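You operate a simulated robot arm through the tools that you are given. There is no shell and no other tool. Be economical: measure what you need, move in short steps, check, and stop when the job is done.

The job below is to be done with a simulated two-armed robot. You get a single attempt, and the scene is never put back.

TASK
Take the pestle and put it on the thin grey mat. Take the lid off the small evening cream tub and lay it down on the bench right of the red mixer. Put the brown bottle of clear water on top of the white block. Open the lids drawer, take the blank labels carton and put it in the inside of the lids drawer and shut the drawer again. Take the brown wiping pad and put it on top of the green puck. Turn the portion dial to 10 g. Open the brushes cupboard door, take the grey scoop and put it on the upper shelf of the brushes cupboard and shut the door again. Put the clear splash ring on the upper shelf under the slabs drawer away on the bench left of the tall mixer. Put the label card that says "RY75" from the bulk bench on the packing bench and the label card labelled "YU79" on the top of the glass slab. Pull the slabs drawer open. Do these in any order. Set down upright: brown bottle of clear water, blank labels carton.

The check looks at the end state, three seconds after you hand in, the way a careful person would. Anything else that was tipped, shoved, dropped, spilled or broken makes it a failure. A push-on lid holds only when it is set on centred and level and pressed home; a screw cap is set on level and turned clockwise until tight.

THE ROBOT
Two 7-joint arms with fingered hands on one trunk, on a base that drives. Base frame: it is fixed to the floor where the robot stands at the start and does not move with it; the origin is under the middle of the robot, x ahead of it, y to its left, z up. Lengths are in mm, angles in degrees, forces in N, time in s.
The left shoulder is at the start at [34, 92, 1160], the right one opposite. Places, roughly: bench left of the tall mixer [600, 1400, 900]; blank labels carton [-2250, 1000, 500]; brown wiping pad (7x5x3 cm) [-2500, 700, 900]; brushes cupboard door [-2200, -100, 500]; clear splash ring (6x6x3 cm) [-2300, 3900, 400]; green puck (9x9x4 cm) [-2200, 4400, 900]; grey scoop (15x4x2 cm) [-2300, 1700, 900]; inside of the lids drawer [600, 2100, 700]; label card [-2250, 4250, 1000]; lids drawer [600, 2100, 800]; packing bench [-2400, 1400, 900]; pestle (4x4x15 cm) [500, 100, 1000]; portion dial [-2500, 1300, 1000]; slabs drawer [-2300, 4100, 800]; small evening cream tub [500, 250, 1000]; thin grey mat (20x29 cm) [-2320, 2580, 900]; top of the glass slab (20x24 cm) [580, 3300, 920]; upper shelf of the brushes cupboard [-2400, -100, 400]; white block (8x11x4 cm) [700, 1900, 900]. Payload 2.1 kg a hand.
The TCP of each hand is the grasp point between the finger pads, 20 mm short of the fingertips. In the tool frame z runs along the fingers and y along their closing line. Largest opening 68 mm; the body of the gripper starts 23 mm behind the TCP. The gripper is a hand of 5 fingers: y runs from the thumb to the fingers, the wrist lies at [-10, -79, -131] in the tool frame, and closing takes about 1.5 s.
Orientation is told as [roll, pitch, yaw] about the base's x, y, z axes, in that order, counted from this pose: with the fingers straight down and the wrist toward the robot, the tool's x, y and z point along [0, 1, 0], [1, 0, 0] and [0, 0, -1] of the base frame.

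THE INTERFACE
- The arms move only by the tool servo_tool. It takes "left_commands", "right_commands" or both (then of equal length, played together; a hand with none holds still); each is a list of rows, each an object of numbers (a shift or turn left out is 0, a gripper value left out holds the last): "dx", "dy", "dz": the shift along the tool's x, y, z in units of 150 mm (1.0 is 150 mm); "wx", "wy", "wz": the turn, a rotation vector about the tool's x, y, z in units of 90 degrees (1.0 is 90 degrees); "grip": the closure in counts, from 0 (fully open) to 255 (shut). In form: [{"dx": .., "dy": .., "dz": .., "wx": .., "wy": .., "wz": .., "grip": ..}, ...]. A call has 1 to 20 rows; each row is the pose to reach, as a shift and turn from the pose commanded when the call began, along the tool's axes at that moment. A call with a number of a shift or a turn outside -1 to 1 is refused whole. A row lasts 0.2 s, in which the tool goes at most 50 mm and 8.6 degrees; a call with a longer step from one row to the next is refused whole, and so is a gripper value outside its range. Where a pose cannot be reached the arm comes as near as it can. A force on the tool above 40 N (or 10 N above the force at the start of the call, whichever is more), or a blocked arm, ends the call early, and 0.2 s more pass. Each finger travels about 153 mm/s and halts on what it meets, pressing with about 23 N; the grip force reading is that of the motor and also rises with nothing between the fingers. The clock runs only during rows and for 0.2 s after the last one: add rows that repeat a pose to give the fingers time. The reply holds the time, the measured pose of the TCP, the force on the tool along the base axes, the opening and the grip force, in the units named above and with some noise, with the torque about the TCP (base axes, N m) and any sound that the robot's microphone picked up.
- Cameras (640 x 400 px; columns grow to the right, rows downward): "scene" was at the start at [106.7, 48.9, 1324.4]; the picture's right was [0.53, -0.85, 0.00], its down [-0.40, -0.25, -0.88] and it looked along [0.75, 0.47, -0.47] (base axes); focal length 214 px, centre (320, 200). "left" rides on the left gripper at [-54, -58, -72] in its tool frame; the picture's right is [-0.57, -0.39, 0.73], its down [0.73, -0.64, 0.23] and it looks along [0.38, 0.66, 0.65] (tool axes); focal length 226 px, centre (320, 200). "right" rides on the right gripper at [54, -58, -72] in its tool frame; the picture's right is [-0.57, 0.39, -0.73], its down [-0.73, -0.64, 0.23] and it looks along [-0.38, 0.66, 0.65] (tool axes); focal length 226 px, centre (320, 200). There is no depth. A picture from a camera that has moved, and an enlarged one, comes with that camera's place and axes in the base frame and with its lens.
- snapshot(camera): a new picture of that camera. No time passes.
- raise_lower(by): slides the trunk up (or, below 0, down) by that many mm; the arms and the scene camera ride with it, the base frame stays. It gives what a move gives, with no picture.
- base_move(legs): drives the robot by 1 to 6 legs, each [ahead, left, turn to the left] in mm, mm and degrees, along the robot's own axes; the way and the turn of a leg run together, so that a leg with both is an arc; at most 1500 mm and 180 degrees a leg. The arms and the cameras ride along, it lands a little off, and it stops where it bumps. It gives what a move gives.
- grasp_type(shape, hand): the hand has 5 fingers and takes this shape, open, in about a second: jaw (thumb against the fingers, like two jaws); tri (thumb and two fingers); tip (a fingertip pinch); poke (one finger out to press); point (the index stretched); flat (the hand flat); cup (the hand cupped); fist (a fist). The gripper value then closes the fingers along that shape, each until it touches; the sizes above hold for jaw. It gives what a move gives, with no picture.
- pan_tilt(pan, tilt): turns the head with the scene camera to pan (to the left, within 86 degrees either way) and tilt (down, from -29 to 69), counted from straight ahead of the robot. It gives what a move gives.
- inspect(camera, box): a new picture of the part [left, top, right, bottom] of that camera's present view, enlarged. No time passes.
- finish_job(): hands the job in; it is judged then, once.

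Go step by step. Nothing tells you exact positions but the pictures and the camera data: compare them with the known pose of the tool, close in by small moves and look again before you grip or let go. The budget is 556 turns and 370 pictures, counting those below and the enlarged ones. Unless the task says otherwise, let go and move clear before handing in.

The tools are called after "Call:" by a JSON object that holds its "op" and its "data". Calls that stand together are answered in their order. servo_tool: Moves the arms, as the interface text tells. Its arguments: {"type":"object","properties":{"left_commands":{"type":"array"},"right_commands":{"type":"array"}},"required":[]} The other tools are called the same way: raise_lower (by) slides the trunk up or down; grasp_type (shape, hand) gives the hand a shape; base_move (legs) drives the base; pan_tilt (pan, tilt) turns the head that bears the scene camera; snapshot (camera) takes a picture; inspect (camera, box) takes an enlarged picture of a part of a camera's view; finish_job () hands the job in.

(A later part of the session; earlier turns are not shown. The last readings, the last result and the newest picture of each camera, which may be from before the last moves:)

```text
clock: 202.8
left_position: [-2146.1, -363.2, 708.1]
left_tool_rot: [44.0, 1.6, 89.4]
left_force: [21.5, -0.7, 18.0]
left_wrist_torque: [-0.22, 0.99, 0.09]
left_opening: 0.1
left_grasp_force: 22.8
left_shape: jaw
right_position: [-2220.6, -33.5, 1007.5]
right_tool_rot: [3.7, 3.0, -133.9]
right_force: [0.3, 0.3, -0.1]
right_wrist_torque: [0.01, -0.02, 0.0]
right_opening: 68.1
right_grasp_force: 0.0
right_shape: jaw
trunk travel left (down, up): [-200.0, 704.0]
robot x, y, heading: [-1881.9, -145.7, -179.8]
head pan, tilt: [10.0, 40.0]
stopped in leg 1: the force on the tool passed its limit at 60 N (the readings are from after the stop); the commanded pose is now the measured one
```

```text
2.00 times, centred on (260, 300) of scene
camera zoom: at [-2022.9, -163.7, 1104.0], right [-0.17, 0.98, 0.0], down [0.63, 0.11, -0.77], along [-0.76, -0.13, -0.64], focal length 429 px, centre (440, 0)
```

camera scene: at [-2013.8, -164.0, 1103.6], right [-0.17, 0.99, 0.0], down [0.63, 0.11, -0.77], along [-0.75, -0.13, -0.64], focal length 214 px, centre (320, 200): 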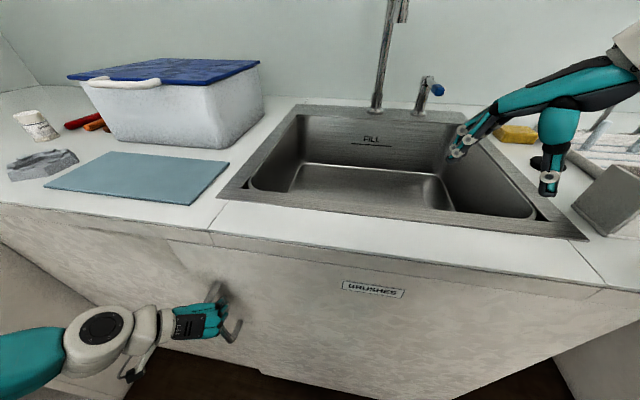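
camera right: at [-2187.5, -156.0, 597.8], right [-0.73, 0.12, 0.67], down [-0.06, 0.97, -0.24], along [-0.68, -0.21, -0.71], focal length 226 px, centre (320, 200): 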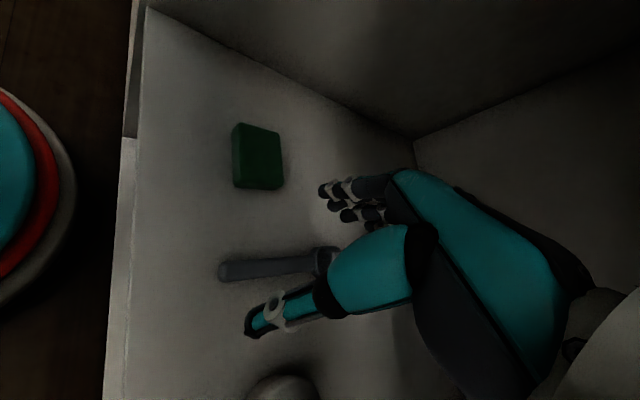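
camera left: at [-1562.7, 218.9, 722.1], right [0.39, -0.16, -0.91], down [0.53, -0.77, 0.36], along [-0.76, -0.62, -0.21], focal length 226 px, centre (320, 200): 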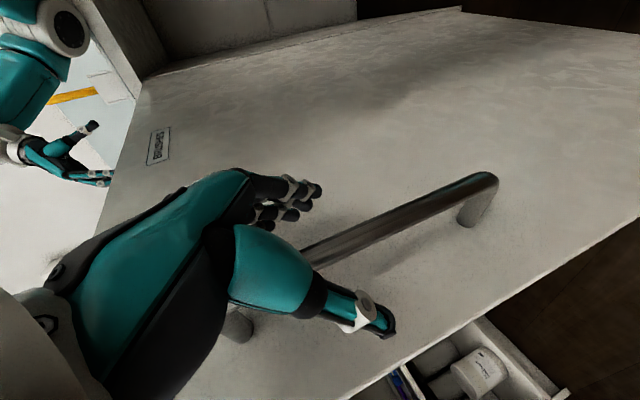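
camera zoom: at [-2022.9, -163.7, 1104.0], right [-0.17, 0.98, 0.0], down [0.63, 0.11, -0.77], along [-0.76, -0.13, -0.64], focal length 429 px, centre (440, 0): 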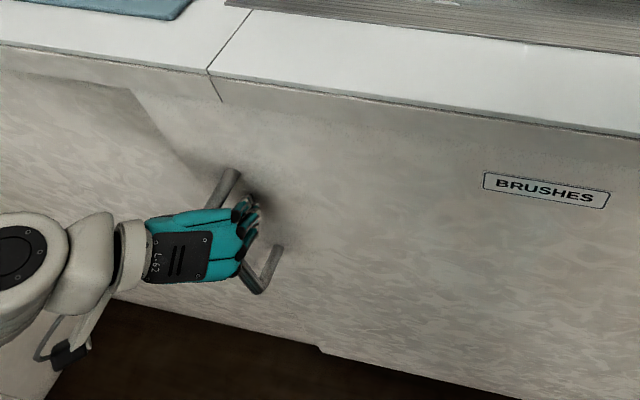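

Firmly shut at the same pose as when it was closed before. Releasing and backing straight out.

Call:
{"op": "servo_tool", "data": {"left_commands": [{"grip": 100}, {"grip": 0}, {"grip": 0}, {"grip": 0}, {"grip": 0}, {"grip": 0}, {"grip": 0}, {"grip": 0}]}}

Call:
{"op": "base_move", "data": {"legs": [[-180, 0, 0]]}}

Call:
{"op": "snapshot", "data": {"camera": "scene"}}

```text
clock: 203.8
left_position: [-2147.4, -362.0, 709.6]
left_tool_rot: [44.2, 1.7, 89.5]
left_force: [20.9, -6.9, 26.7]
left_wrist_torque: [-0.75, 1.23, -0.04]
left_opening: 9.2
left_grasp_force: 0.1
left_shape: jaw
right_position: [-2222.3, -33.6, 1007.6]
right_tool_rot: [3.7, 3.1, -134.0]
right_force: [-0.9, -0.4, 0.7]
right_wrist_torque: [0.01, -0.01, -0.01]
right_opening: 67.8
right_grasp_force: 0.1
right_shape: jaw
trunk travel left (down, up): [-200.0, 704.0]
robot x, y, heading: [-1876.2, -146.3, -179.8]
head pan, tilt: [10.0, 40.0]
stopped in row 5 (left hand): the force on the tool passed its limit at 40 N (the readings are from after the stop); the commanded pose is now the measured one
```

```text
clock: 205.3
left_position: [-1969.5, -362.5, 707.5]
left_tool_rot: [43.9, 1.4, 89.7]
left_force: [-0.2, 0.2, 0.2]
left_wrist_torque: [-0.02, 0.01, 0.01]
left_opening: 67.8
left_grasp_force: 0.1
left_shape: jaw
right_position: [-2046.6, -32.3, 1006.3]
right_tool_rot: [3.9, 3.1, -134.1]
right_force: [1.2, 0.0, 0.3]
right_wrist_torque: [0.01, -0.03, -0.02]
right_opening: 68.1
right_grasp_force: 0.0
right_shape: jaw
trunk travel left (down, up): [-200.0, 704.0]
robot x, y, heading: [-1698.2, -150.0, -180.0]
head pan, tilt: [10.0, 40.0]
```

```text
293 pictures are left
camera scene: at [-1847.3, -164.2, 1103.5], right [-0.17, 0.98, 0.0], down [0.63, 0.11, -0.77], along [-0.75, -0.13, -0.64], focal length 214 px, centre (320, 200)
```

scene: 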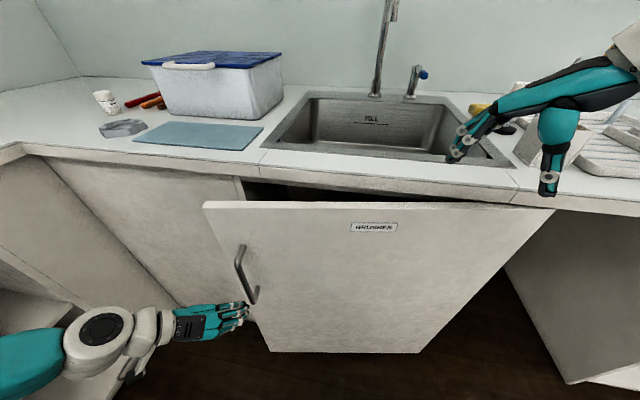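

The half-open hand dragged the door back ajar. I'll close the hand into a bunch, shift right of the handle, and push the door face shut.

Call:
{"op": "servo_tool", "data": {"left_commands": [{"grip": 100}, {"grip": 255}, {"grip": 255}, {"grip": 255}, {"grip": 255}, {"grip": 255}, {"grip": 255}, {"grip": 255}]}}

Call:
{"op": "base_move", "data": {"legs": [[0, -75, 0], [190, 0, 0]]}}

Call:
{"op": "snapshot", "data": {"camera": "scene"}}

```text
clock: 207.2
left_position: [-1969.5, -363.2, 707.6]
left_tool_rot: [43.9, 1.4, 89.5]
left_force: [0.9, -0.5, -0.1]
left_wrist_torque: [-0.01, 0.0, 0.03]
left_opening: 0.0
left_grasp_force: 22.9
left_shape: jaw
right_position: [-2044.4, -33.8, 1007.2]
right_tool_rot: [3.8, 3.2, -134.1]
right_force: [0.1, 0.7, 0.3]
right_wrist_torque: [0.0, 0.01, -0.01]
right_opening: 67.8
right_grasp_force: 0.1
right_shape: jaw
trunk travel left (down, up): [-200.0, 704.0]
robot x, y, heading: [-1701.8, -149.8, -180.1]
head pan, tilt: [10.0, 40.0]
```

```text
clock: 209.5
left_position: [-2153.6, -285.8, 705.9]
left_tool_rot: [42.9, 1.1, 89.2]
left_force: [14.3, 0.0, 3.3]
left_wrist_torque: [0.0, 0.3, 0.07]
left_opening: 0.2
left_grasp_force: 23.0
left_shape: jaw
right_position: [-2233.4, 40.5, 1007.4]
right_tool_rot: [3.7, 3.2, -133.9]
right_force: [0.3, 0.5, 0.7]
right_wrist_torque: [0.01, -0.01, -0.03]
right_opening: 68.0
right_grasp_force: 0.1
right_shape: jaw
trunk travel left (down, up): [-200.0, 704.0]
robot x, y, heading: [-1886.6, -72.1, -179.8]
head pan, tilt: [10.0, 40.0]
stopped in leg 2: the force on the tool passed its limit at 43 N (the readings are from after the stop); the commanded pose is now the measured one
```

```text
292 pictures are left
camera scene: at [-2035.5, -89.5, 1103.7], right [-0.18, 0.98, 0.0], down [0.63, 0.11, -0.77], along [-0.75, -0.14, -0.64], focal length 214 px, centre (320, 200)
```

scene: 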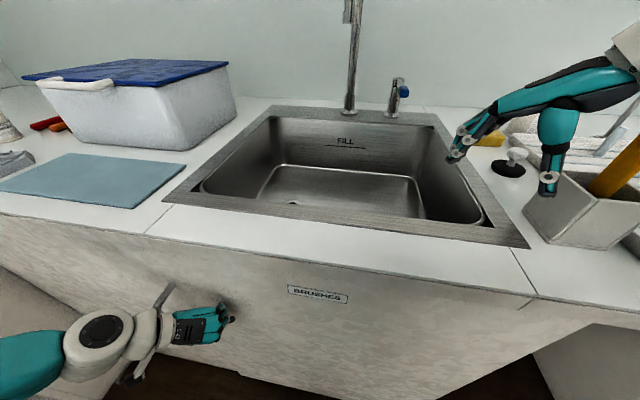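

Call:
{"op": "base_move", "data": {"legs": [[-260, 0, 0]]}}

Call:
{"op": "snapshot", "data": {"camera": "scene"}}

```text
clock: 211.4
left_position: [-1896.0, -285.7, 706.2]
left_tool_rot: [43.1, 1.0, 89.1]
left_force: [-0.4, 0.3, 0.5]
left_wrist_torque: [0.01, -0.05, -0.02]
left_opening: 0.2
left_grasp_force: 23.0
left_shape: jaw
right_position: [-1975.2, 42.5, 1007.4]
right_tool_rot: [3.8, 3.3, -134.0]
right_force: [0.3, -0.4, -0.4]
right_wrist_torque: [-0.02, 0.02, 0.01]
right_opening: 67.9
right_grasp_force: 0.0
right_shape: jaw
trunk travel left (down, up): [-200.0, 704.0]
robot x, y, heading: [-1630.4, -69.4, -179.8]
head pan, tilt: [10.0, 40.0]
```

```text
291 pictures are left
camera scene: at [-1776.7, -88.9, 1103.5], right [-0.18, 0.98, 0.0], down [0.63, 0.11, -0.77], along [-0.75, -0.13, -0.64], focal length 214 px, centre (320, 200)
```

scene: 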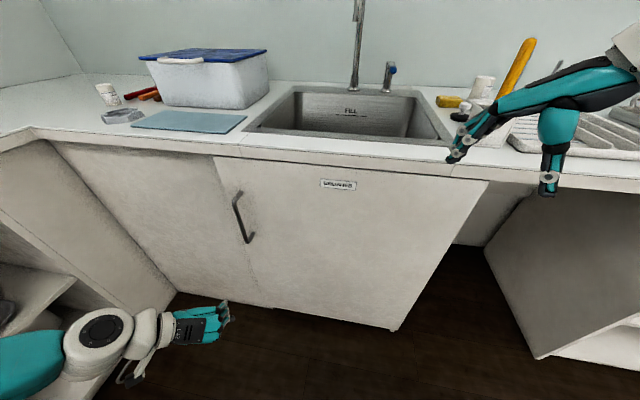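

The cupboard is shut with the scoop inside. Next: the wiping pad and dial. Restoring trunk height and both hands to the vertical default, then driving toward y≈750.

Call:
{"op": "raise_lower", "data": {"by": 200}}

Call:
{"op": "servo_tool", "data": {"left_commands": [{"wy": -0.08, "grip": 0}, {"wy": -0.16}, {"wy": -0.24}, {"wy": -0.32}, {"wy": -0.4}, {"wy": -0.478}, {"wy": -0.478}], "right_commands": [{"wz": 0.08}, {"wz": 0.16}, {"wz": 0.24}, {"wz": 0.32}, {"wz": 0.4}, {"wz": 0.48}, {"wz": 0.51}]}}

Call:
{"op": "servo_tool", "data": {"left_commands": [{"wz": -0.09}, {"wz": -0.18}, {"wz": -0.27}, {"wz": -0.36}, {"wz": -0.45}, {"wz": -0.54}, {"wz": -0.63}, {"wz": -0.72}, {"wz": -0.81}, {"wz": -0.9}, {"wz": -0.99}, {"wz": -1.0}]}}

Call:
{"op": "base_move", "data": {"legs": [[0, -830, 0]]}}

Call:
{"op": "pan_tilt", "data": {"pan": 0, "tilt": 35}}

Call:
{"op": "snapshot", "data": {"camera": "scene"}}

```text
clock: 213.5
left_position: [-1894.9, -286.2, 905.2]
left_tool_rot: [43.0, 1.1, 89.1]
left_force: [-1.2, -0.7, -0.6]
left_wrist_torque: [-0.02, 0.04, 0.0]
left_opening: 0.0
left_grasp_force: 22.7
left_shape: jaw
right_position: [-1975.5, 42.9, 1206.3]
right_tool_rot: [3.8, 3.3, -134.0]
right_force: [-0.3, 0.5, -0.2]
right_wrist_torque: [-0.02, -0.01, 0.03]
right_opening: 68.0
right_grasp_force: 0.1
right_shape: jaw
trunk travel left (down, up): [-400.0, 504.0]
robot x, y, heading: [-1628.5, -75.5, -180.1]
head pan, tilt: [10.0, 40.0]
```

```text
clock: 215.1
left_position: [-1894.8, -284.9, 906.4]
left_tool_rot: [-0.2, 1.1, 89.1]
left_force: [-0.5, 0.5, 0.3]
left_wrist_torque: [0.02, -0.01, -0.02]
left_opening: 67.8
left_grasp_force: 0.1
left_shape: jaw
right_position: [-1976.2, 41.3, 1206.6]
right_tool_rot: [0.2, 4.9, 179.9]
right_force: [0.1, 0.9, -0.3]
right_wrist_torque: [0.02, 0.0, 0.02]
right_opening: 67.8
right_grasp_force: 0.0
right_shape: jaw
trunk travel left (down, up): [-400.0, 504.0]
robot x, y, heading: [-1627.4, -75.7, -180.1]
head pan, tilt: [10.0, 40.0]
```

```text
clock: 217.7
left_position: [-1894.9, -285.2, 906.7]
left_tool_rot: [1.0, 0.1, 179.2]
left_force: [0.4, -0.3, -0.5]
left_wrist_torque: [0.01, 0.0, 0.01]
left_opening: 67.9
left_grasp_force: 0.1
left_shape: jaw
right_position: [-1974.9, 41.4, 1206.9]
right_tool_rot: [0.3, 5.1, -180.0]
right_force: [0.1, 0.4, -0.4]
right_wrist_torque: [0.02, 0.0, 0.01]
right_opening: 67.8
right_grasp_force: 0.0
right_shape: jaw
trunk travel left (down, up): [-400.0, 504.0]
robot x, y, heading: [-1632.0, -75.7, -180.0]
head pan, tilt: [10.0, 40.0]
```

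```text
clock: 222.1
left_position: [-1897.0, 537.9, 907.1]
left_tool_rot: [1.1, 0.0, 179.1]
left_force: [-0.4, 0.0, 0.0]
left_wrist_torque: [-0.02, -0.01, 0.0]
left_opening: 67.8
left_grasp_force: 0.0
left_shape: jaw
right_position: [-1977.5, 865.1, 1206.0]
right_tool_rot: [0.3, 5.0, -180.0]
right_force: [0.5, -0.1, 0.3]
right_wrist_torque: [-0.01, -0.04, 0.03]
right_opening: 68.1
right_grasp_force: 0.1
right_shape: jaw
trunk travel left (down, up): [-400.0, 504.0]
robot x, y, heading: [-1635.5, 747.1, -179.7]
head pan, tilt: [10.0, 40.0]
```

```text
clock: 222.8
left_position: [-1896.4, 537.8, 905.9]
left_tool_rot: [1.1, 0.1, 179.0]
left_force: [-0.1, -1.0, 0.9]
left_wrist_torque: [0.01, -0.02, 0.01]
left_opening: 67.4
left_grasp_force: 0.0
left_shape: jaw
right_position: [-1978.2, 865.7, 1206.8]
right_tool_rot: [0.4, 5.1, -179.9]
right_force: [0.4, -0.5, -0.1]
right_wrist_torque: [-0.03, 0.01, 0.02]
right_opening: 68.1
right_grasp_force: 0.0
right_shape: jaw
trunk travel left (down, up): [-400.0, 504.0]
robot x, y, heading: [-1631.6, 747.7, -179.9]
head pan, tilt: [0.0, 35.0]
```

```text
290 pictures are left
camera scene: at [-1750.6, 749.3, 1313.1], right [0.0, 1.0, 0.0], down [0.57, 0.0, -0.82], along [-0.82, 0.0, -0.57], focal length 214 px, centre (320, 200)
```

scene: 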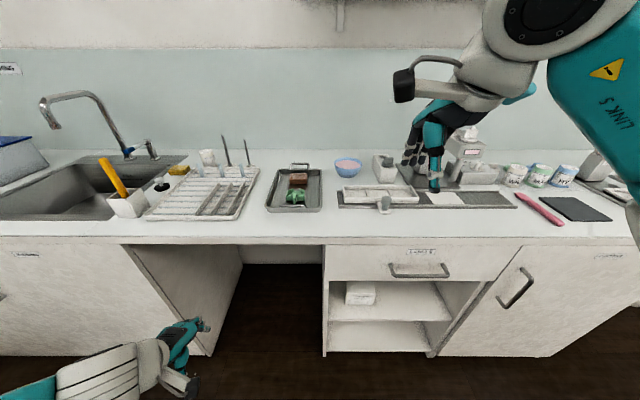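

I see the tray with the brown pad and a green one, and the white carton on the shelf beneath the labels drawer. Enlarging both.

Call:
{"op": "inspect", "data": {"camera": "scene", "box": [255, 150, 335, 220]}}

Call:
{"op": "inspect", "data": {"camera": "scene", "box": [310, 240, 470, 360]}}

```text
5.71 times, centred on (295, 185) of scene
camera zoom: at [-1750.6, 749.3, 1313.1], right [0.0, 1.0, 0.0], down [0.57, 0.0, -0.82], along [-0.82, 0.0, -0.57], focal length 1226 px, centre (463, 286)
```

zoom: 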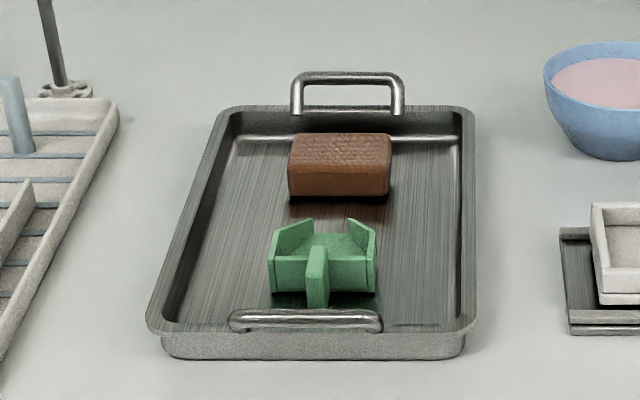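

```text
3.33 times, centred on (390, 300) of scene
camera zoom: at [-1750.6, 749.3, 1313.1], right [0.0, 1.0, 0.0], down [0.57, 0.0, -0.82], along [-0.82, 0.0, -0.57], focal length 715 px, centre (87, -133)
```

zoom: 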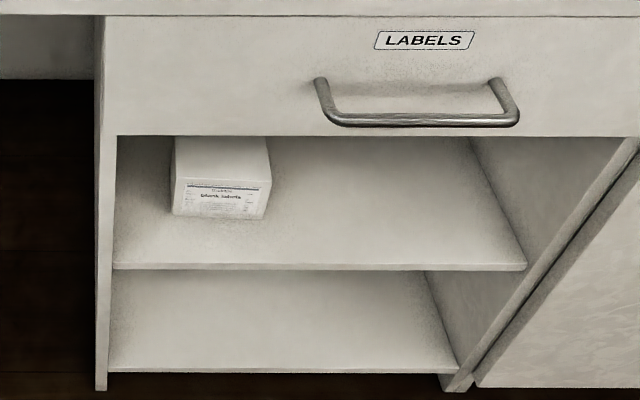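

The brown pad is centred near (-2462,669), top z≈927. I'll raise the left hand, level the right, and drive so the right hand is in line with the pad.

Call:
{"op": "servo_tool", "data": {"left_commands": [{"dz": -0.3}, {"dz": -0.6}, {"dz": -0.9}, {"dz": -1.0}, {"dz": -1.0}], "right_commands": [{"wx": 0.03}, {"wx": 0.057}, {"wx": 0.057}, {"wx": 0.057}, {"wx": 0.057}]}}

Call:
{"op": "servo_tool", "data": {"left_commands": [{"dz": -0.2}, {"dz": -0.4}, {"dz": -0.4}]}}

Call:
{"op": "base_move", "data": {"legs": [[0, 197, 0], [335, 0, 0]]}}

Call:
{"op": "snapshot", "data": {"camera": "right"}}

Call:
{"op": "snapshot", "data": {"camera": "scene"}}

```text
clock: 224.0
left_position: [-1907.2, 535.1, 1057.9]
left_tool_rot: [1.1, 0.0, 179.1]
left_force: [-0.2, 0.2, -0.8]
left_wrist_torque: [0.0, -0.02, 0.01]
left_opening: 67.8
left_grasp_force: 0.1
left_shape: jaw
left hand out of reach, approached as far as the arm can: row 2, 3, 4, 5
right_position: [-1977.1, 866.3, 1207.3]
right_tool_rot: [0.3, 10.1, -180.0]
right_force: [0.0, -0.6, 0.3]
right_wrist_torque: [0.0, -0.04, 0.0]
right_opening: 68.3
right_grasp_force: 0.2
right_shape: jaw
trunk travel left (down, up): [-400.0, 504.0]
robot x, y, heading: [-1631.2, 748.5, -179.8]
head pan, tilt: [0.0, 35.0]
```

```text
clock: 224.8
left_position: [-1908.4, 536.6, 1118.2]
left_tool_rot: [1.1, 0.0, 179.1]
left_force: [-0.3, 0.7, -0.6]
left_wrist_torque: [-0.06, 0.01, 0.04]
left_opening: 67.9
left_grasp_force: 0.0
left_shape: jaw
right_position: [-1978.3, 865.7, 1207.3]
right_tool_rot: [0.2, 10.1, -179.9]
right_force: [0.0, 0.6, 0.0]
right_wrist_torque: [-0.01, 0.01, 0.01]
right_opening: 68.0
right_grasp_force: 0.2
right_shape: jaw
trunk travel left (down, up): [-400.0, 504.0]
robot x, y, heading: [-1631.7, 748.6, -180.1]
head pan, tilt: [0.0, 35.0]
```

```text
clock: 228.2
left_position: [-2239.9, 336.6, 1116.9]
left_tool_rot: [1.1, -0.1, 179.3]
left_force: [-1.0, -0.9, -1.0]
left_wrist_torque: [0.02, -0.04, 0.02]
left_opening: 67.9
left_grasp_force: 0.0
left_shape: jaw
right_position: [-2310.3, 665.2, 1207.3]
right_tool_rot: [0.3, 10.0, -179.7]
right_force: [-0.1, -0.3, -0.3]
right_wrist_torque: [-0.01, -0.01, -0.02]
right_opening: 68.2
right_grasp_force: 0.0
right_shape: jaw
trunk travel left (down, up): [-400.0, 504.0]
robot x, y, heading: [-1964.7, 548.5, -179.6]
head pan, tilt: [0.0, 35.0]
```

```text
287 pictures are left
camera right: at [-2265.2, 610.7, 1288.2], right [-0.51, 0.57, 0.65], down [0.67, 0.74, -0.12], along [-0.54, 0.37, -0.75], focal length 226 px, centre (320, 200)
```

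right: 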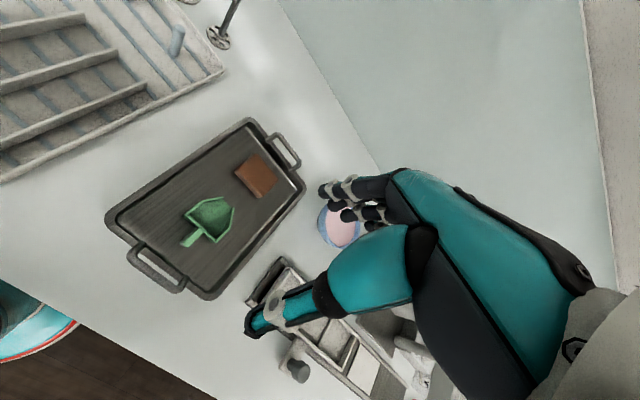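

```text
286 pictures are left
camera scene: at [-2083.6, 549.8, 1313.1], right [-0.01, 1.0, 0.0], down [0.57, 0.0, -0.82], along [-0.82, 0.0, -0.57], focal length 214 px, centre (320, 200)
```

scene: 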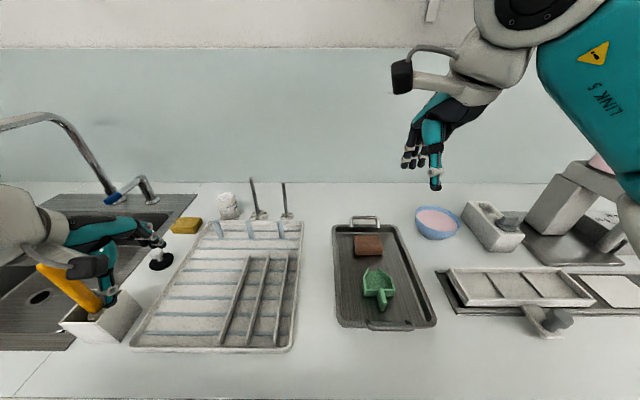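

Pad confirmed at (-2461,668). Levelling the right hand (the tilt sign was wrong) and moving over the pad.

Call:
{"op": "servo_tool", "data": {"right_commands": [{"wx": -0.06}, {"wx": -0.112}, {"wx": -0.112}]}}

Call:
{"op": "servo_tool", "data": {"right_commands": [{"dy": 0.3}, {"dy": 0.6}, {"dy": 0.9}, {"dx": -0.02, "dy": 1.0, "dz": 0.2}, {"dx": -0.02, "dy": 1.0, "dz": 0.5}, {"dx": -0.02, "dy": 1.0, "dz": 0.8}, {"dx": -0.02, "dy": 1.0, "dz": 1.0}, {"dx": -0.02, "dy": 1.0, "dz": 1.0}]}}

Call:
{"op": "snapshot", "data": {"camera": "right"}}

```text
clock: 229.0
left_position: [-2239.7, 336.5, 1118.4]
left_tool_rot: [1.2, 0.0, 179.3]
left_force: [0.3, -0.6, -0.1]
left_wrist_torque: [-0.02, 0.02, 0.01]
left_opening: 67.7
left_grasp_force: 0.1
left_shape: jaw
right_position: [-2309.4, 666.1, 1205.7]
right_tool_rot: [0.4, 0.0, -179.9]
right_force: [0.2, -0.7, 0.6]
right_wrist_torque: [-0.01, 0.02, -0.01]
right_opening: 68.1
right_grasp_force: 0.0
right_shape: jaw
trunk travel left (down, up): [-400.0, 504.0]
robot x, y, heading: [-1964.8, 550.6, -180.0]
head pan, tilt: [0.0, 35.0]
```

```text
clock: 230.8
left_position: [-2239.3, 336.0, 1117.2]
left_tool_rot: [1.0, -0.1, 179.3]
left_force: [0.0, 0.5, 0.6]
left_wrist_torque: [0.01, 0.03, -0.02]
left_opening: 67.6
left_grasp_force: 0.0
left_shape: jaw
right_position: [-2459.6, 667.6, 1055.7]
right_tool_rot: [0.3, 0.0, -179.8]
right_force: [0.0, -0.7, 0.3]
right_wrist_torque: [-0.01, -0.01, -0.04]
right_opening: 68.0
right_grasp_force: 0.1
right_shape: jaw
trunk travel left (down, up): [-400.0, 504.0]
robot x, y, heading: [-1963.3, 552.9, -179.4]
head pan, tilt: [0.0, 35.0]
```

```text
285 pictures are left
camera right: at [-2401.9, 612.3, 1128.1], right [-0.39, 0.57, 0.72], down [0.64, 0.73, -0.23], along [-0.66, 0.37, -0.65], focal length 226 px, centre (320, 200)
```

right: 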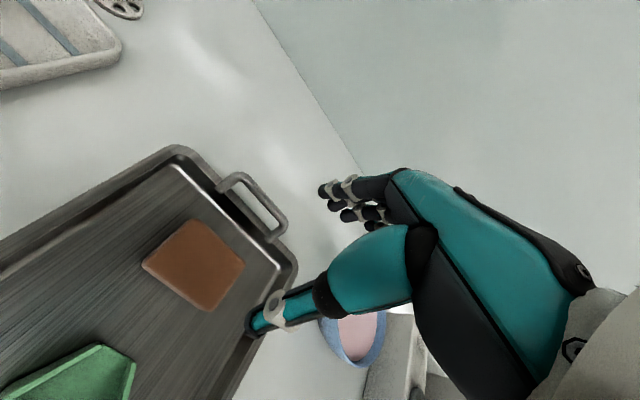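

Pad centre about (-2455,665). Lowering around it and gripping.

Call:
{"op": "servo_tool", "data": {"right_commands": [{"dx": 0.02, "dy": -0.03, "dz": 0.3}, {"dx": 0.02, "dy": -0.03, "dz": 0.55}, {"dx": 0.02, "dy": -0.03, "dz": 0.75}, {"dx": 0.02, "dy": -0.03, "dz": 0.84}, {"dx": 0.02, "dy": -0.03, "dz": 0.84}]}}

Call:
{"op": "snapshot", "data": {"camera": "right"}}

```text
clock: 232.0
left_position: [-2239.9, 336.9, 1117.9]
left_tool_rot: [1.1, -0.1, 179.3]
left_force: [-0.1, -0.6, -0.5]
left_wrist_torque: [0.0, 0.02, -0.05]
left_opening: 67.8
left_grasp_force: 0.1
left_shape: jaw
right_position: [-2455.5, 662.9, 928.3]
right_tool_rot: [0.4, 0.0, -179.7]
right_force: [-0.4, 1.0, -0.2]
right_wrist_torque: [0.01, 0.01, 0.01]
right_opening: 67.8
right_grasp_force: 0.1
right_shape: jaw
trunk travel left (down, up): [-400.0, 504.0]
robot x, y, heading: [-1964.1, 549.4, -179.7]
head pan, tilt: [0.0, 35.0]
```

```text
284 pictures are left
camera right: at [-2396.5, 608.2, 1002.3], right [-0.39, 0.57, 0.72], down [0.64, 0.73, -0.23], along [-0.66, 0.37, -0.65], focal length 226 px, centre (320, 200)
```

right: 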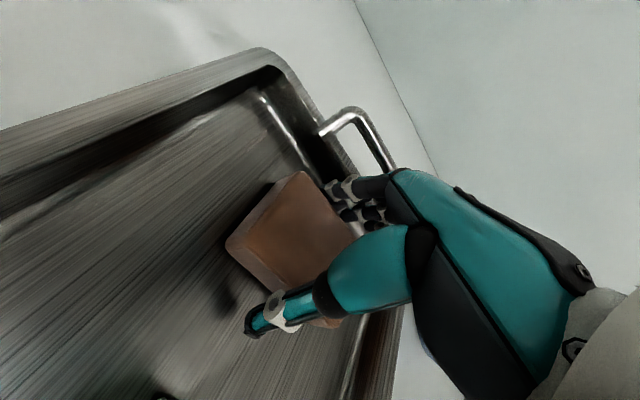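

Call:
{"op": "servo_tool", "data": {"right_commands": [{"dz": 0.03}, {"dz": 0.03, "grip": 80}, {"dz": 0.03, "grip": 160}, {"dz": 0.03, "grip": 255}, {"dz": 0.03, "grip": 255}, {"dz": 0.03, "grip": 255}, {"dz": 0.03, "grip": 255}, {"dz": -0.1, "grip": 255}, {"dz": -0.4, "grip": 255}, {"dz": -0.7, "grip": 255}, {"dz": -1.0, "grip": 255}, {"dz": -1.0, "grip": 255}]}}

Call:
{"op": "snapshot", "data": {"camera": "right"}}

```text
clock: 234.6
left_position: [-2240.1, 336.3, 1117.5]
left_tool_rot: [1.2, -0.1, 179.2]
left_force: [-0.2, 0.3, 0.4]
left_wrist_torque: [0.03, 0.0, 0.0]
left_opening: 67.6
left_grasp_force: 0.1
left_shape: jaw
right_position: [-2456.1, 662.6, 1079.3]
right_tool_rot: [0.3, 0.0, -179.9]
right_force: [0.7, 0.1, -0.7]
right_wrist_torque: [-0.01, 0.01, -0.01]
right_opening: 43.3
right_grasp_force: 23.2
right_shape: jaw
trunk travel left (down, up): [-400.0, 504.0]
robot x, y, heading: [-1965.5, 550.0, -179.6]
head pan, tilt: [0.0, 35.0]
```

```text
283 pictures are left
camera right: at [-2397.1, 608.3, 1152.0], right [-0.39, 0.57, 0.72], down [0.64, 0.73, -0.23], along [-0.66, 0.37, -0.65], focal length 226 px, centre (320, 200)
```

right: 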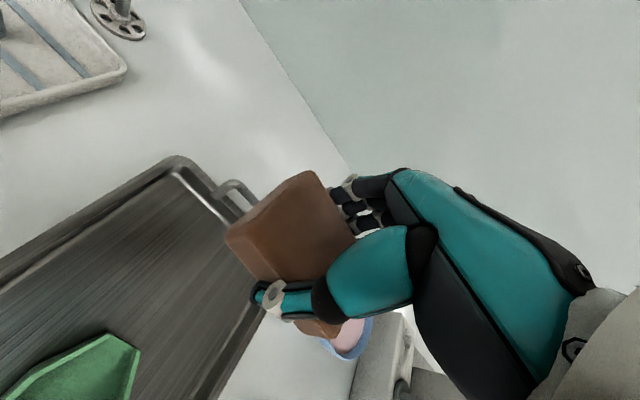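

The pad is held. Retracting it, then driving to the dial to look at it from up close.

Call:
{"op": "servo_tool", "data": {"right_commands": [{"dz": -0.3}, {"dz": -0.6}, {"dy": -0.3, "dz": -0.8}, {"dy": -0.6, "dz": -0.8}, {"dy": -0.9, "dz": -0.8}, {"dy": -1.0, "dz": -0.8}]}}

Call:
{"op": "base_move", "data": {"legs": [[-280, 0, 0], [0, -910, 0]]}}

Call:
{"op": "snapshot", "data": {"camera": "scene"}}

```text
refused: row 3 steps farther than a row can; nothing moved
```

```text
clock: 241.0
left_position: [-1963.6, 1250.9, 1117.7]
left_tool_rot: [1.1, 0.0, 179.4]
left_force: [0.6, 0.4, 0.0]
left_wrist_torque: [0.01, -0.04, -0.01]
left_opening: 67.7
left_grasp_force: 0.0
left_shape: jaw
right_position: [-2180.8, 1576.5, 1079.7]
right_tool_rot: [0.3, 0.0, -179.6]
right_force: [-0.6, 0.9, 0.5]
right_wrist_torque: [0.03, 0.01, 0.02]
right_opening: 43.4
right_grasp_force: 22.8
right_shape: jaw
trunk travel left (down, up): [-400.0, 504.0]
robot x, y, heading: [-1692.6, 1466.8, -179.3]
head pan, tilt: [0.0, 35.0]
```

```text
282 pictures are left
camera scene: at [-1807.9, 1465.1, 1313.1], right [-0.01, 1.0, 0.0], down [0.57, 0.0, -0.82], along [-0.82, -0.01, -0.57], focal length 214 px, centre (320, 200)
```

scene: 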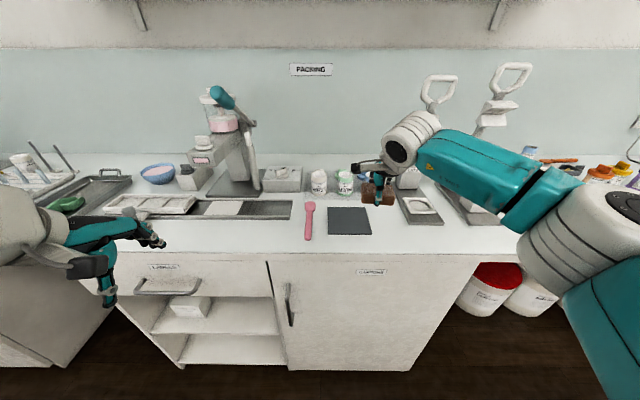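

Call:
{"op": "inspect", "data": {"camera": "scene", "box": [240, 150, 330, 220]}}

```text
5.71 times, centred on (285, 185) of scene
camera zoom: at [-1807.9, 1465.1, 1313.1], right [-0.01, 1.0, 0.0], down [0.57, 0.0, -0.82], along [-0.82, -0.01, -0.57], focal length 1226 px, centre (520, 286)
```

zoom: 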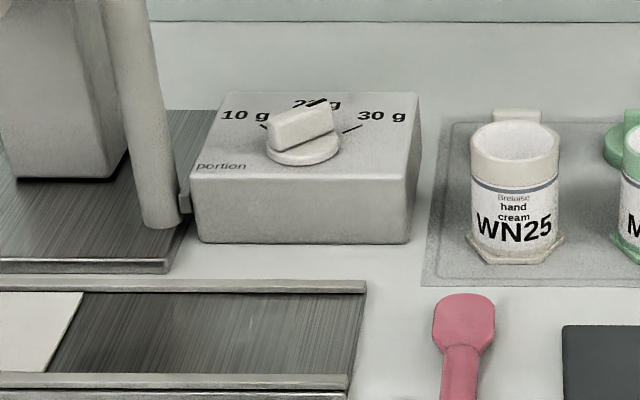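

The dial's pointer is at 30 g and must turn 90° counter-clockwise to 10 g; the machine's lever stands close on its left, so it's a job for the right hand later. First I deliver the pad to the green puck.

Call:
{"op": "base_move", "data": {"legs": [[-150, 0, 0], [0, -1450, 0], [0, -1450, 0]]}}

Call:
{"op": "snapshot", "data": {"camera": "scene"}}

```text
clock: 256.0
left_position: [-1828.4, 4161.6, 1118.1]
left_tool_rot: [1.1, 0.0, 179.6]
left_force: [0.2, -1.3, -0.3]
left_wrist_torque: [0.01, -0.01, 0.04]
left_opening: 67.9
left_grasp_force: 0.0
left_shape: jaw
right_position: [-2046.1, 4486.6, 1079.8]
right_tool_rot: [0.3, 0.0, -179.5]
right_force: [0.2, -0.4, 0.2]
right_wrist_torque: [-0.03, 0.02, 0.02]
right_opening: 43.6
right_grasp_force: 23.2
right_shape: jaw
trunk travel left (down, up): [-400.0, 504.0]
robot x, y, heading: [-1551.7, 4376.6, -179.2]
head pan, tilt: [0.0, 35.0]
```

```text
280 pictures are left
camera scene: at [-1672.7, 4375.0, 1313.1], right [-0.01, 1.0, 0.0], down [0.57, 0.01, -0.82], along [-0.82, -0.01, -0.57], focal length 214 px, centre (320, 200)
```

scene: 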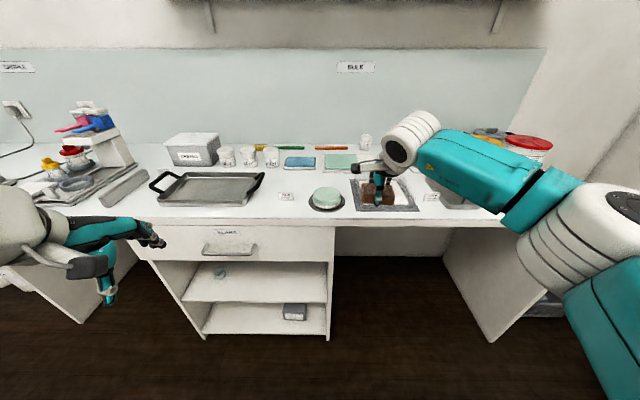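

I see the green puck, two label cards, the slabs drawer, and the ring on the shelf below. Enlarging.

Call:
{"op": "inspect", "data": {"camera": "scene", "box": [260, 160, 460, 240]}}

Call:
{"op": "inspect", "data": {"camera": "scene", "box": [130, 220, 350, 350]}}

```text
3.20 times, centred on (360, 200) of scene
camera zoom: at [-1672.7, 4375.0, 1313.1], right [-0.01, 1.0, 0.0], down [0.57, 0.01, -0.82], along [-0.82, -0.01, -0.57], focal length 686 px, centre (192, 200)
```

zoom: 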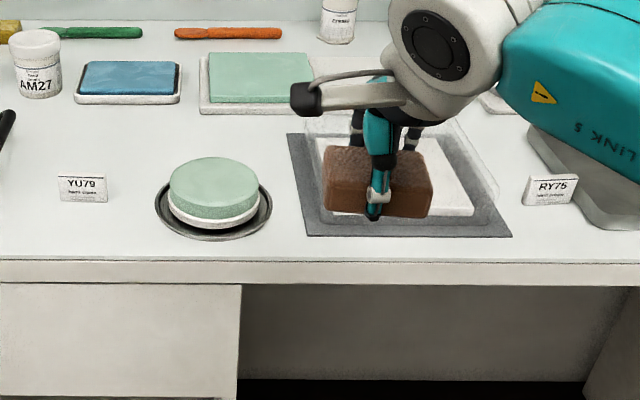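

```text
2.91 times, centred on (240, 285) of scene
camera zoom: at [-1672.7, 4375.0, 1313.1], right [-0.01, 1.0, 0.0], down [0.57, 0.01, -0.82], along [-0.82, -0.01, -0.57], focal length 624 px, centre (553, -47)
```

zoom: 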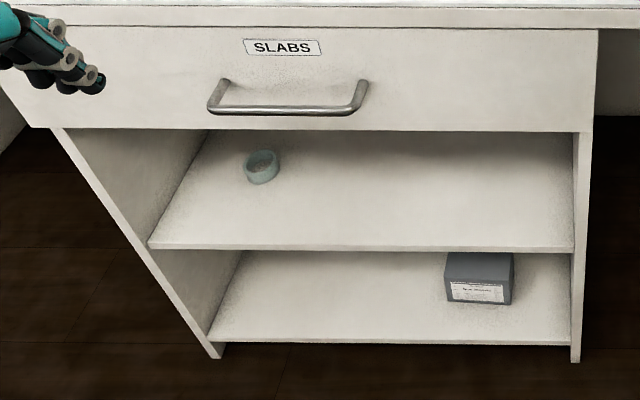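

The YU79 card is left of the puck and RY75 is at right. Retracting the pad hand and driving up to the puck (about (-2235,4390)).

Call:
{"op": "servo_tool", "data": {"right_commands": [{"dz": -0.25}, {"dz": -0.4, "dy": -0.2}, {"dz": -0.4, "dy": -0.5}, {"dz": -0.4, "dy": -0.8}, {"dz": -0.4, "dy": -0.96}, {"dz": -0.4, "dy": -0.96}]}}

Call:
{"op": "base_move", "data": {"legs": [[0, 87, 0], [325, 0, -0.8]]}}

Call:
{"op": "pan_tilt", "data": {"pan": 0, "tilt": 48}}

Call:
{"op": "snapshot", "data": {"camera": "scene"}}

Call:
{"op": "snapshot", "data": {"camera": "right"}}

```text
clock: 257.4
left_position: [-1828.1, 4161.6, 1119.1]
left_tool_rot: [1.1, -0.1, 179.5]
left_force: [-1.6, 0.7, 0.1]
left_wrist_torque: [0.01, 0.0, 0.0]
left_opening: 67.7
left_grasp_force: 0.1
left_shape: jaw
right_position: [-1903.1, 4489.8, 1140.5]
right_tool_rot: [0.3, 0.0, -179.5]
right_force: [-0.1, 0.0, -0.8]
right_wrist_torque: [0.0, 0.0, -0.03]
right_opening: 43.3
right_grasp_force: 23.6
right_shape: jaw
trunk travel left (down, up): [-400.0, 504.0]
robot x, y, heading: [-1557.7, 4374.6, -179.4]
head pan, tilt: [0.0, 35.0]
```

```text
clock: 260.2
left_position: [-2153.3, 4074.9, 1118.4]
left_tool_rot: [1.1, 0.1, 178.8]
left_force: [-0.9, -0.3, 0.3]
left_wrist_torque: [0.03, -0.01, 0.01]
left_opening: 67.9
left_grasp_force: 0.0
left_shape: jaw
right_position: [-2222.6, 4404.1, 1141.0]
right_tool_rot: [0.3, 0.0, 179.7]
right_force: [0.1, 0.1, 0.1]
right_wrist_torque: [-0.01, 0.0, 0.01]
right_opening: 43.3
right_grasp_force: 22.6
right_shape: jaw
trunk travel left (down, up): [-400.0, 504.0]
robot x, y, heading: [-1873.6, 4282.8, 180.0]
head pan, tilt: [0.0, 35.0]
```

```text
clock: 261.0
left_position: [-2153.2, 4076.3, 1117.2]
left_tool_rot: [1.1, 0.0, 178.7]
left_force: [-0.9, 0.3, 0.3]
left_wrist_torque: [0.03, 0.01, -0.01]
left_opening: 67.9
left_grasp_force: 0.0
left_shape: jaw
right_position: [-2222.7, 4403.2, 1141.0]
right_tool_rot: [0.3, 0.0, 179.7]
right_force: [-0.2, 0.4, -1.0]
right_wrist_torque: [-0.02, 0.0, 0.0]
right_opening: 43.3
right_grasp_force: 22.5
right_shape: jaw
trunk travel left (down, up): [-400.0, 504.0]
robot x, y, heading: [-1876.6, 4287.1, 179.9]
head pan, tilt: [0.0, 48.0]
```

```text
277 pictures are left
camera scene: at [-1986.1, 4288.1, 1294.1], right [0.0, 1.0, 0.0], down [0.74, 0.0, -0.67], along [-0.67, 0.0, -0.74], focal length 214 px, centre (320, 200)
```

scene: 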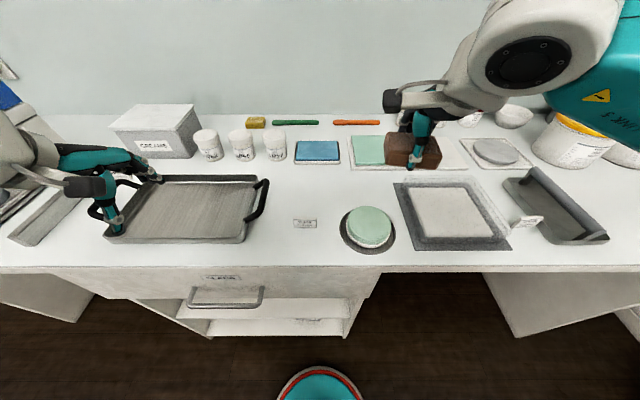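

```text
276 pictures are left
camera right: at [-2164.5, 4349.4, 1212.6], right [-0.38, 0.57, 0.72], down [0.64, 0.73, -0.23], along [-0.66, 0.38, -0.65], focal length 226 px, centre (320, 200)
```

right: 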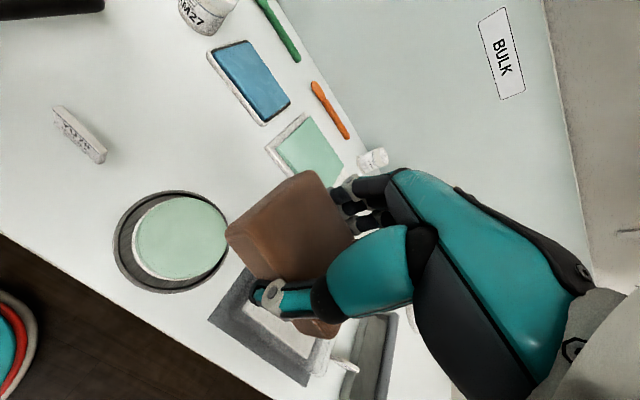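

The puck's centre is about (-2239,4386), top ≈935. Moving over it and lowering.

Call:
{"op": "servo_tool", "data": {"right_commands": [{"dx": 0.113, "dy": 0.107}, {"dx": 0.113, "dy": 0.107, "dz": 0.3}, {"dx": 0.113, "dy": 0.107, "dz": 0.6}, {"dx": 0.113, "dy": 0.107, "dz": 0.9}, {"dx": 0.113, "dy": 0.107, "dz": 1.0}, {"dx": 0.113, "dy": 0.107, "dz": 1.0}]}}

Call:
{"op": "snapshot", "data": {"camera": "right"}}

Call:
{"op": "inspect", "data": {"camera": "scene", "box": [280, 130, 480, 270]}}

```text
clock: 262.4
left_position: [-2154.2, 4076.4, 1118.2]
left_tool_rot: [1.1, 0.1, 178.9]
left_force: [-0.3, -0.2, -0.6]
left_wrist_torque: [0.01, 0.0, 0.01]
left_opening: 67.9
left_grasp_force: 0.0
left_shape: jaw
right_position: [-2239.1, 4386.1, 989.0]
right_tool_rot: [0.4, 0.1, 179.6]
right_force: [-0.2, -0.8, -0.5]
right_wrist_torque: [0.02, 0.01, 0.0]
right_opening: 43.4
right_grasp_force: 23.1
right_shape: jaw
trunk travel left (down, up): [-400.0, 504.0]
robot x, y, heading: [-1877.7, 4289.8, 180.2]
head pan, tilt: [0.0, 48.0]
```

```text
275 pictures are left
camera right: at [-2181.0, 4331.7, 1062.2], right [-0.38, 0.57, 0.72], down [0.64, 0.73, -0.23], along [-0.66, 0.38, -0.65], focal length 226 px, centre (320, 200)
```

right: 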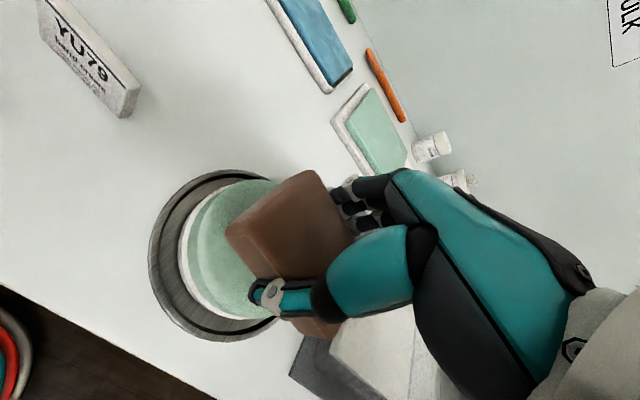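

```text
2.86 times, centred on (380, 200) of scene
camera zoom: at [-1986.1, 4288.1, 1294.1], right [0.0, 1.0, 0.0], down [0.74, 0.0, -0.67], along [-0.67, 0.0, -0.74], focal length 613 px, centre (149, 200)
```

zoom: 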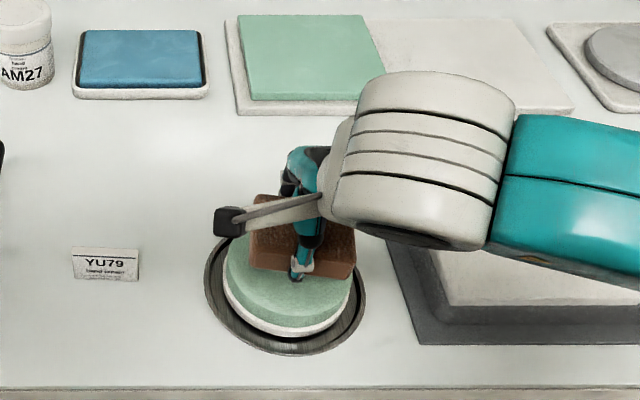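

Well aligned. Lowering to contact.

Call:
{"op": "servo_tool", "data": {"right_commands": [{"dz": 0.08}, {"dz": 0.13}, {"dz": 0.16}, {"dz": 0.18}, {"dz": 0.18}]}}

```text
clock: 263.6
left_position: [-2154.2, 4076.1, 1117.5]
left_tool_rot: [1.1, 0.0, 178.9]
left_force: [0.0, -0.1, 0.6]
left_wrist_torque: [0.02, -0.02, -0.01]
left_opening: 67.9
left_grasp_force: 0.0
left_shape: jaw
right_position: [-2239.2, 4386.6, 964.0]
right_tool_rot: [0.3, 0.0, 179.7]
right_force: [0.1, 0.0, -0.6]
right_wrist_torque: [-0.04, 0.0, 0.0]
right_opening: 43.1
right_grasp_force: 22.9
right_shape: jaw
trunk travel left (down, up): [-400.0, 504.0]
robot x, y, heading: [-1876.0, 4288.5, 179.5]
head pan, tilt: [0.0, 48.0]
```

Call:
{"op": "servo_tool", "data": {"right_commands": [{"dz": 0.02}, {"dz": 0.04}, {"dz": 0.06}, {"dz": 0.06}]}}

Call:
{"op": "snapshot", "data": {"camera": "right"}}

```text
clock: 264.6
left_position: [-2152.8, 4075.3, 1117.9]
left_tool_rot: [1.1, 0.0, 178.8]
left_force: [0.5, 0.2, -0.2]
left_wrist_torque: [-0.01, -0.02, 0.0]
left_opening: 68.0
left_grasp_force: 0.0
left_shape: jaw
right_position: [-2239.2, 4385.7, 956.3]
right_tool_rot: [0.3, 0.0, 179.7]
right_force: [-0.6, 0.7, 13.8]
right_wrist_torque: [0.05, 0.08, 0.0]
right_opening: 43.0
right_grasp_force: 23.1
right_shape: jaw
trunk travel left (down, up): [-400.0, 504.0]
robot x, y, heading: [-1880.5, 4284.6, 179.8]
head pan, tilt: [0.0, 48.0]
```

```text
273 pictures are left
camera right: at [-2180.6, 4331.4, 1027.7], right [-0.38, 0.57, 0.73], down [0.64, 0.73, -0.24], along [-0.66, 0.38, -0.65], focal length 226 px, centre (320, 200)
```

right: 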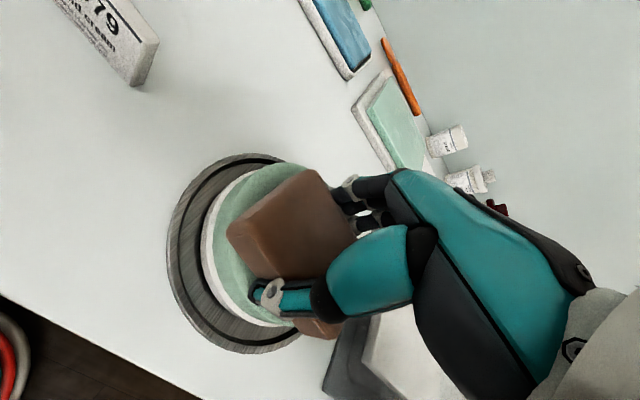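

Contact (14 N). Releasing and lifting away.

Call:
{"op": "servo_tool", "data": {"right_commands": [{"dz": -0.005, "grip": 220}, {"dz": -0.005, "grip": 150}, {"dz": -0.005, "grip": 80}, {"dz": -0.005, "grip": 0}, {"dz": -0.005, "grip": 0}, {"dz": -0.005, "grip": 0}, {"dz": -0.005, "grip": 0}, {"dz": -0.005, "grip": 0}, {"dz": -0.1, "grip": 0}, {"dz": -0.3, "grip": 0}, {"dz": -0.6, "grip": 0}, {"dz": -0.9, "grip": 0}, {"dz": -1.0, "grip": 0}]}}

Call:
{"op": "snapshot", "data": {"camera": "right"}}

Call:
{"op": "snapshot", "data": {"camera": "scene"}}

```text
clock: 267.4
left_position: [-2153.9, 4076.4, 1117.9]
left_tool_rot: [1.1, 0.0, 178.7]
left_force: [0.4, 0.1, 0.3]
left_wrist_torque: [0.03, 0.0, 0.01]
left_opening: 67.7
left_grasp_force: 0.0
left_shape: jaw
right_position: [-2239.1, 4388.4, 1104.9]
right_tool_rot: [0.3, 0.1, 179.6]
right_force: [-0.1, 0.1, -0.4]
right_wrist_torque: [0.0, -0.01, 0.0]
right_opening: 67.5
right_grasp_force: 0.0
right_shape: jaw
trunk travel left (down, up): [-400.0, 504.0]
robot x, y, heading: [-1876.5, 4281.7, 179.6]
head pan, tilt: [0.0, 48.0]
```

```text
272 pictures are left
camera right: at [-2181.0, 4332.3, 1177.2], right [-0.39, 0.57, 0.72], down [0.64, 0.73, -0.23], along [-0.66, 0.38, -0.65], focal length 226 px, centre (320, 200)
```

right: 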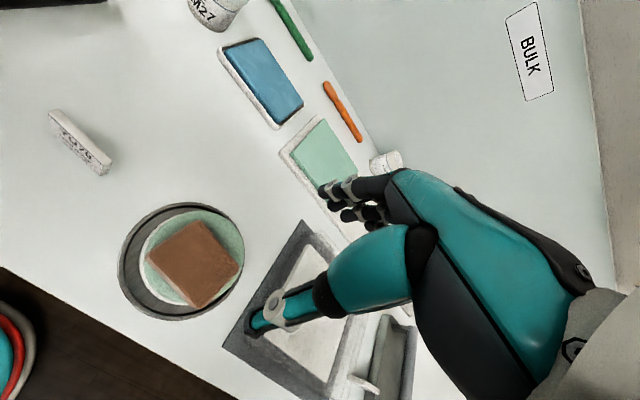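

```text
271 pictures are left
camera scene: at [-1986.1, 4288.1, 1294.1], right [0.0, 1.0, 0.0], down [0.74, 0.0, -0.67], along [-0.67, 0.0, -0.74], focal length 214 px, centre (320, 200)
```

scene: 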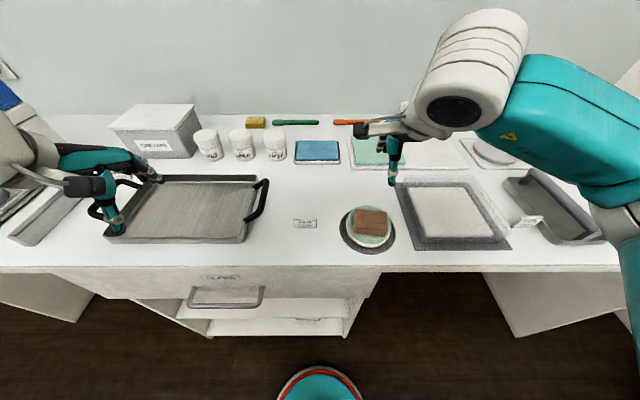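

The pad sits centred on the puck. Next the YU79 card (about (-2261,4254)) with the left hand: shifting the base right and bringing the left hand above it.

Call:
{"op": "base_move", "data": {"legs": [[0, -100, 0]]}}

Call:
{"op": "servo_tool", "data": {"left_commands": [{"dx": -0.2, "dy": 0.2}, {"dx": -0.4, "dy": 0.4}, {"dx": -0.52, "dy": 0.6}, {"dx": -0.52, "dy": 0.71}, {"dx": -0.52, "dy": 0.71, "dz": 0.3}, {"dx": -0.52, "dy": 0.71, "dz": 0.6}, {"dx": -0.52, "dy": 0.71, "dz": 0.6}]}}

Call:
{"op": "snapshot", "data": {"camera": "left"}}

```text
clock: 268.6
left_position: [-2152.4, 4177.2, 1117.4]
left_tool_rot: [1.1, 0.1, 178.7]
left_force: [-0.1, 0.6, 0.1]
left_wrist_torque: [0.02, -0.02, 0.01]
left_opening: 67.8
left_grasp_force: 0.1
left_shape: jaw
right_position: [-2239.4, 4488.0, 1103.8]
right_tool_rot: [0.4, -0.1, 179.8]
right_force: [0.1, 0.0, -0.3]
right_wrist_torque: [0.0, 0.0, 0.01]
right_opening: 68.1
right_grasp_force: 0.0
right_shape: jaw
trunk travel left (down, up): [-400.0, 504.0]
robot x, y, heading: [-1876.7, 4388.5, 179.8]
head pan, tilt: [0.0, 48.0]
```

```text
clock: 270.1
left_position: [-2258.6, 4254.5, 1025.8]
left_tool_rot: [1.3, 0.1, 178.8]
left_force: [0.0, 0.0, -1.4]
left_wrist_torque: [0.0, -0.03, -0.01]
left_opening: 67.8
left_grasp_force: 0.2
left_shape: jaw
right_position: [-2238.9, 4486.9, 1105.4]
right_tool_rot: [0.3, 0.0, 179.8]
right_force: [-0.4, 0.5, 1.4]
right_wrist_torque: [0.0, 0.03, 0.03]
right_opening: 67.8
right_grasp_force: 0.1
right_shape: jaw
trunk travel left (down, up): [-400.0, 504.0]
robot x, y, heading: [-1877.2, 4386.2, 179.7]
head pan, tilt: [0.0, 48.0]
```

```text
270 pictures are left
camera left: at [-2201.0, 4309.8, 1096.4], right [0.4, 0.54, -0.74], down [0.62, -0.75, -0.21], along [-0.67, -0.38, -0.64], focal length 226 px, centre (320, 200)
```

left: 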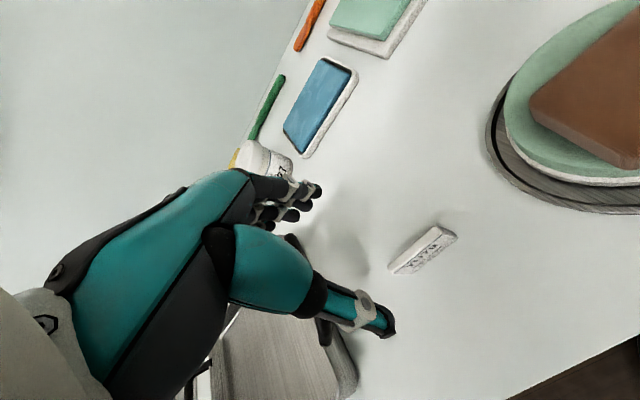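

Call:
{"op": "inspect", "data": {"camera": "left", "box": [370, 210, 480, 290]}}

```text
5.00 times, centred on (425, 250) of left
camera zoom: at [-2201.0, 4309.8, 1096.4], right [0.4, 0.54, -0.74], down [0.62, -0.75, -0.21], along [-0.67, -0.38, -0.64], focal length 1130 px, centre (-205, -50)
```

zoom: 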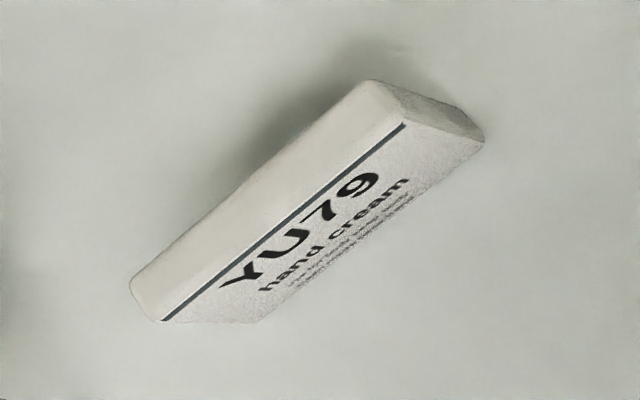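

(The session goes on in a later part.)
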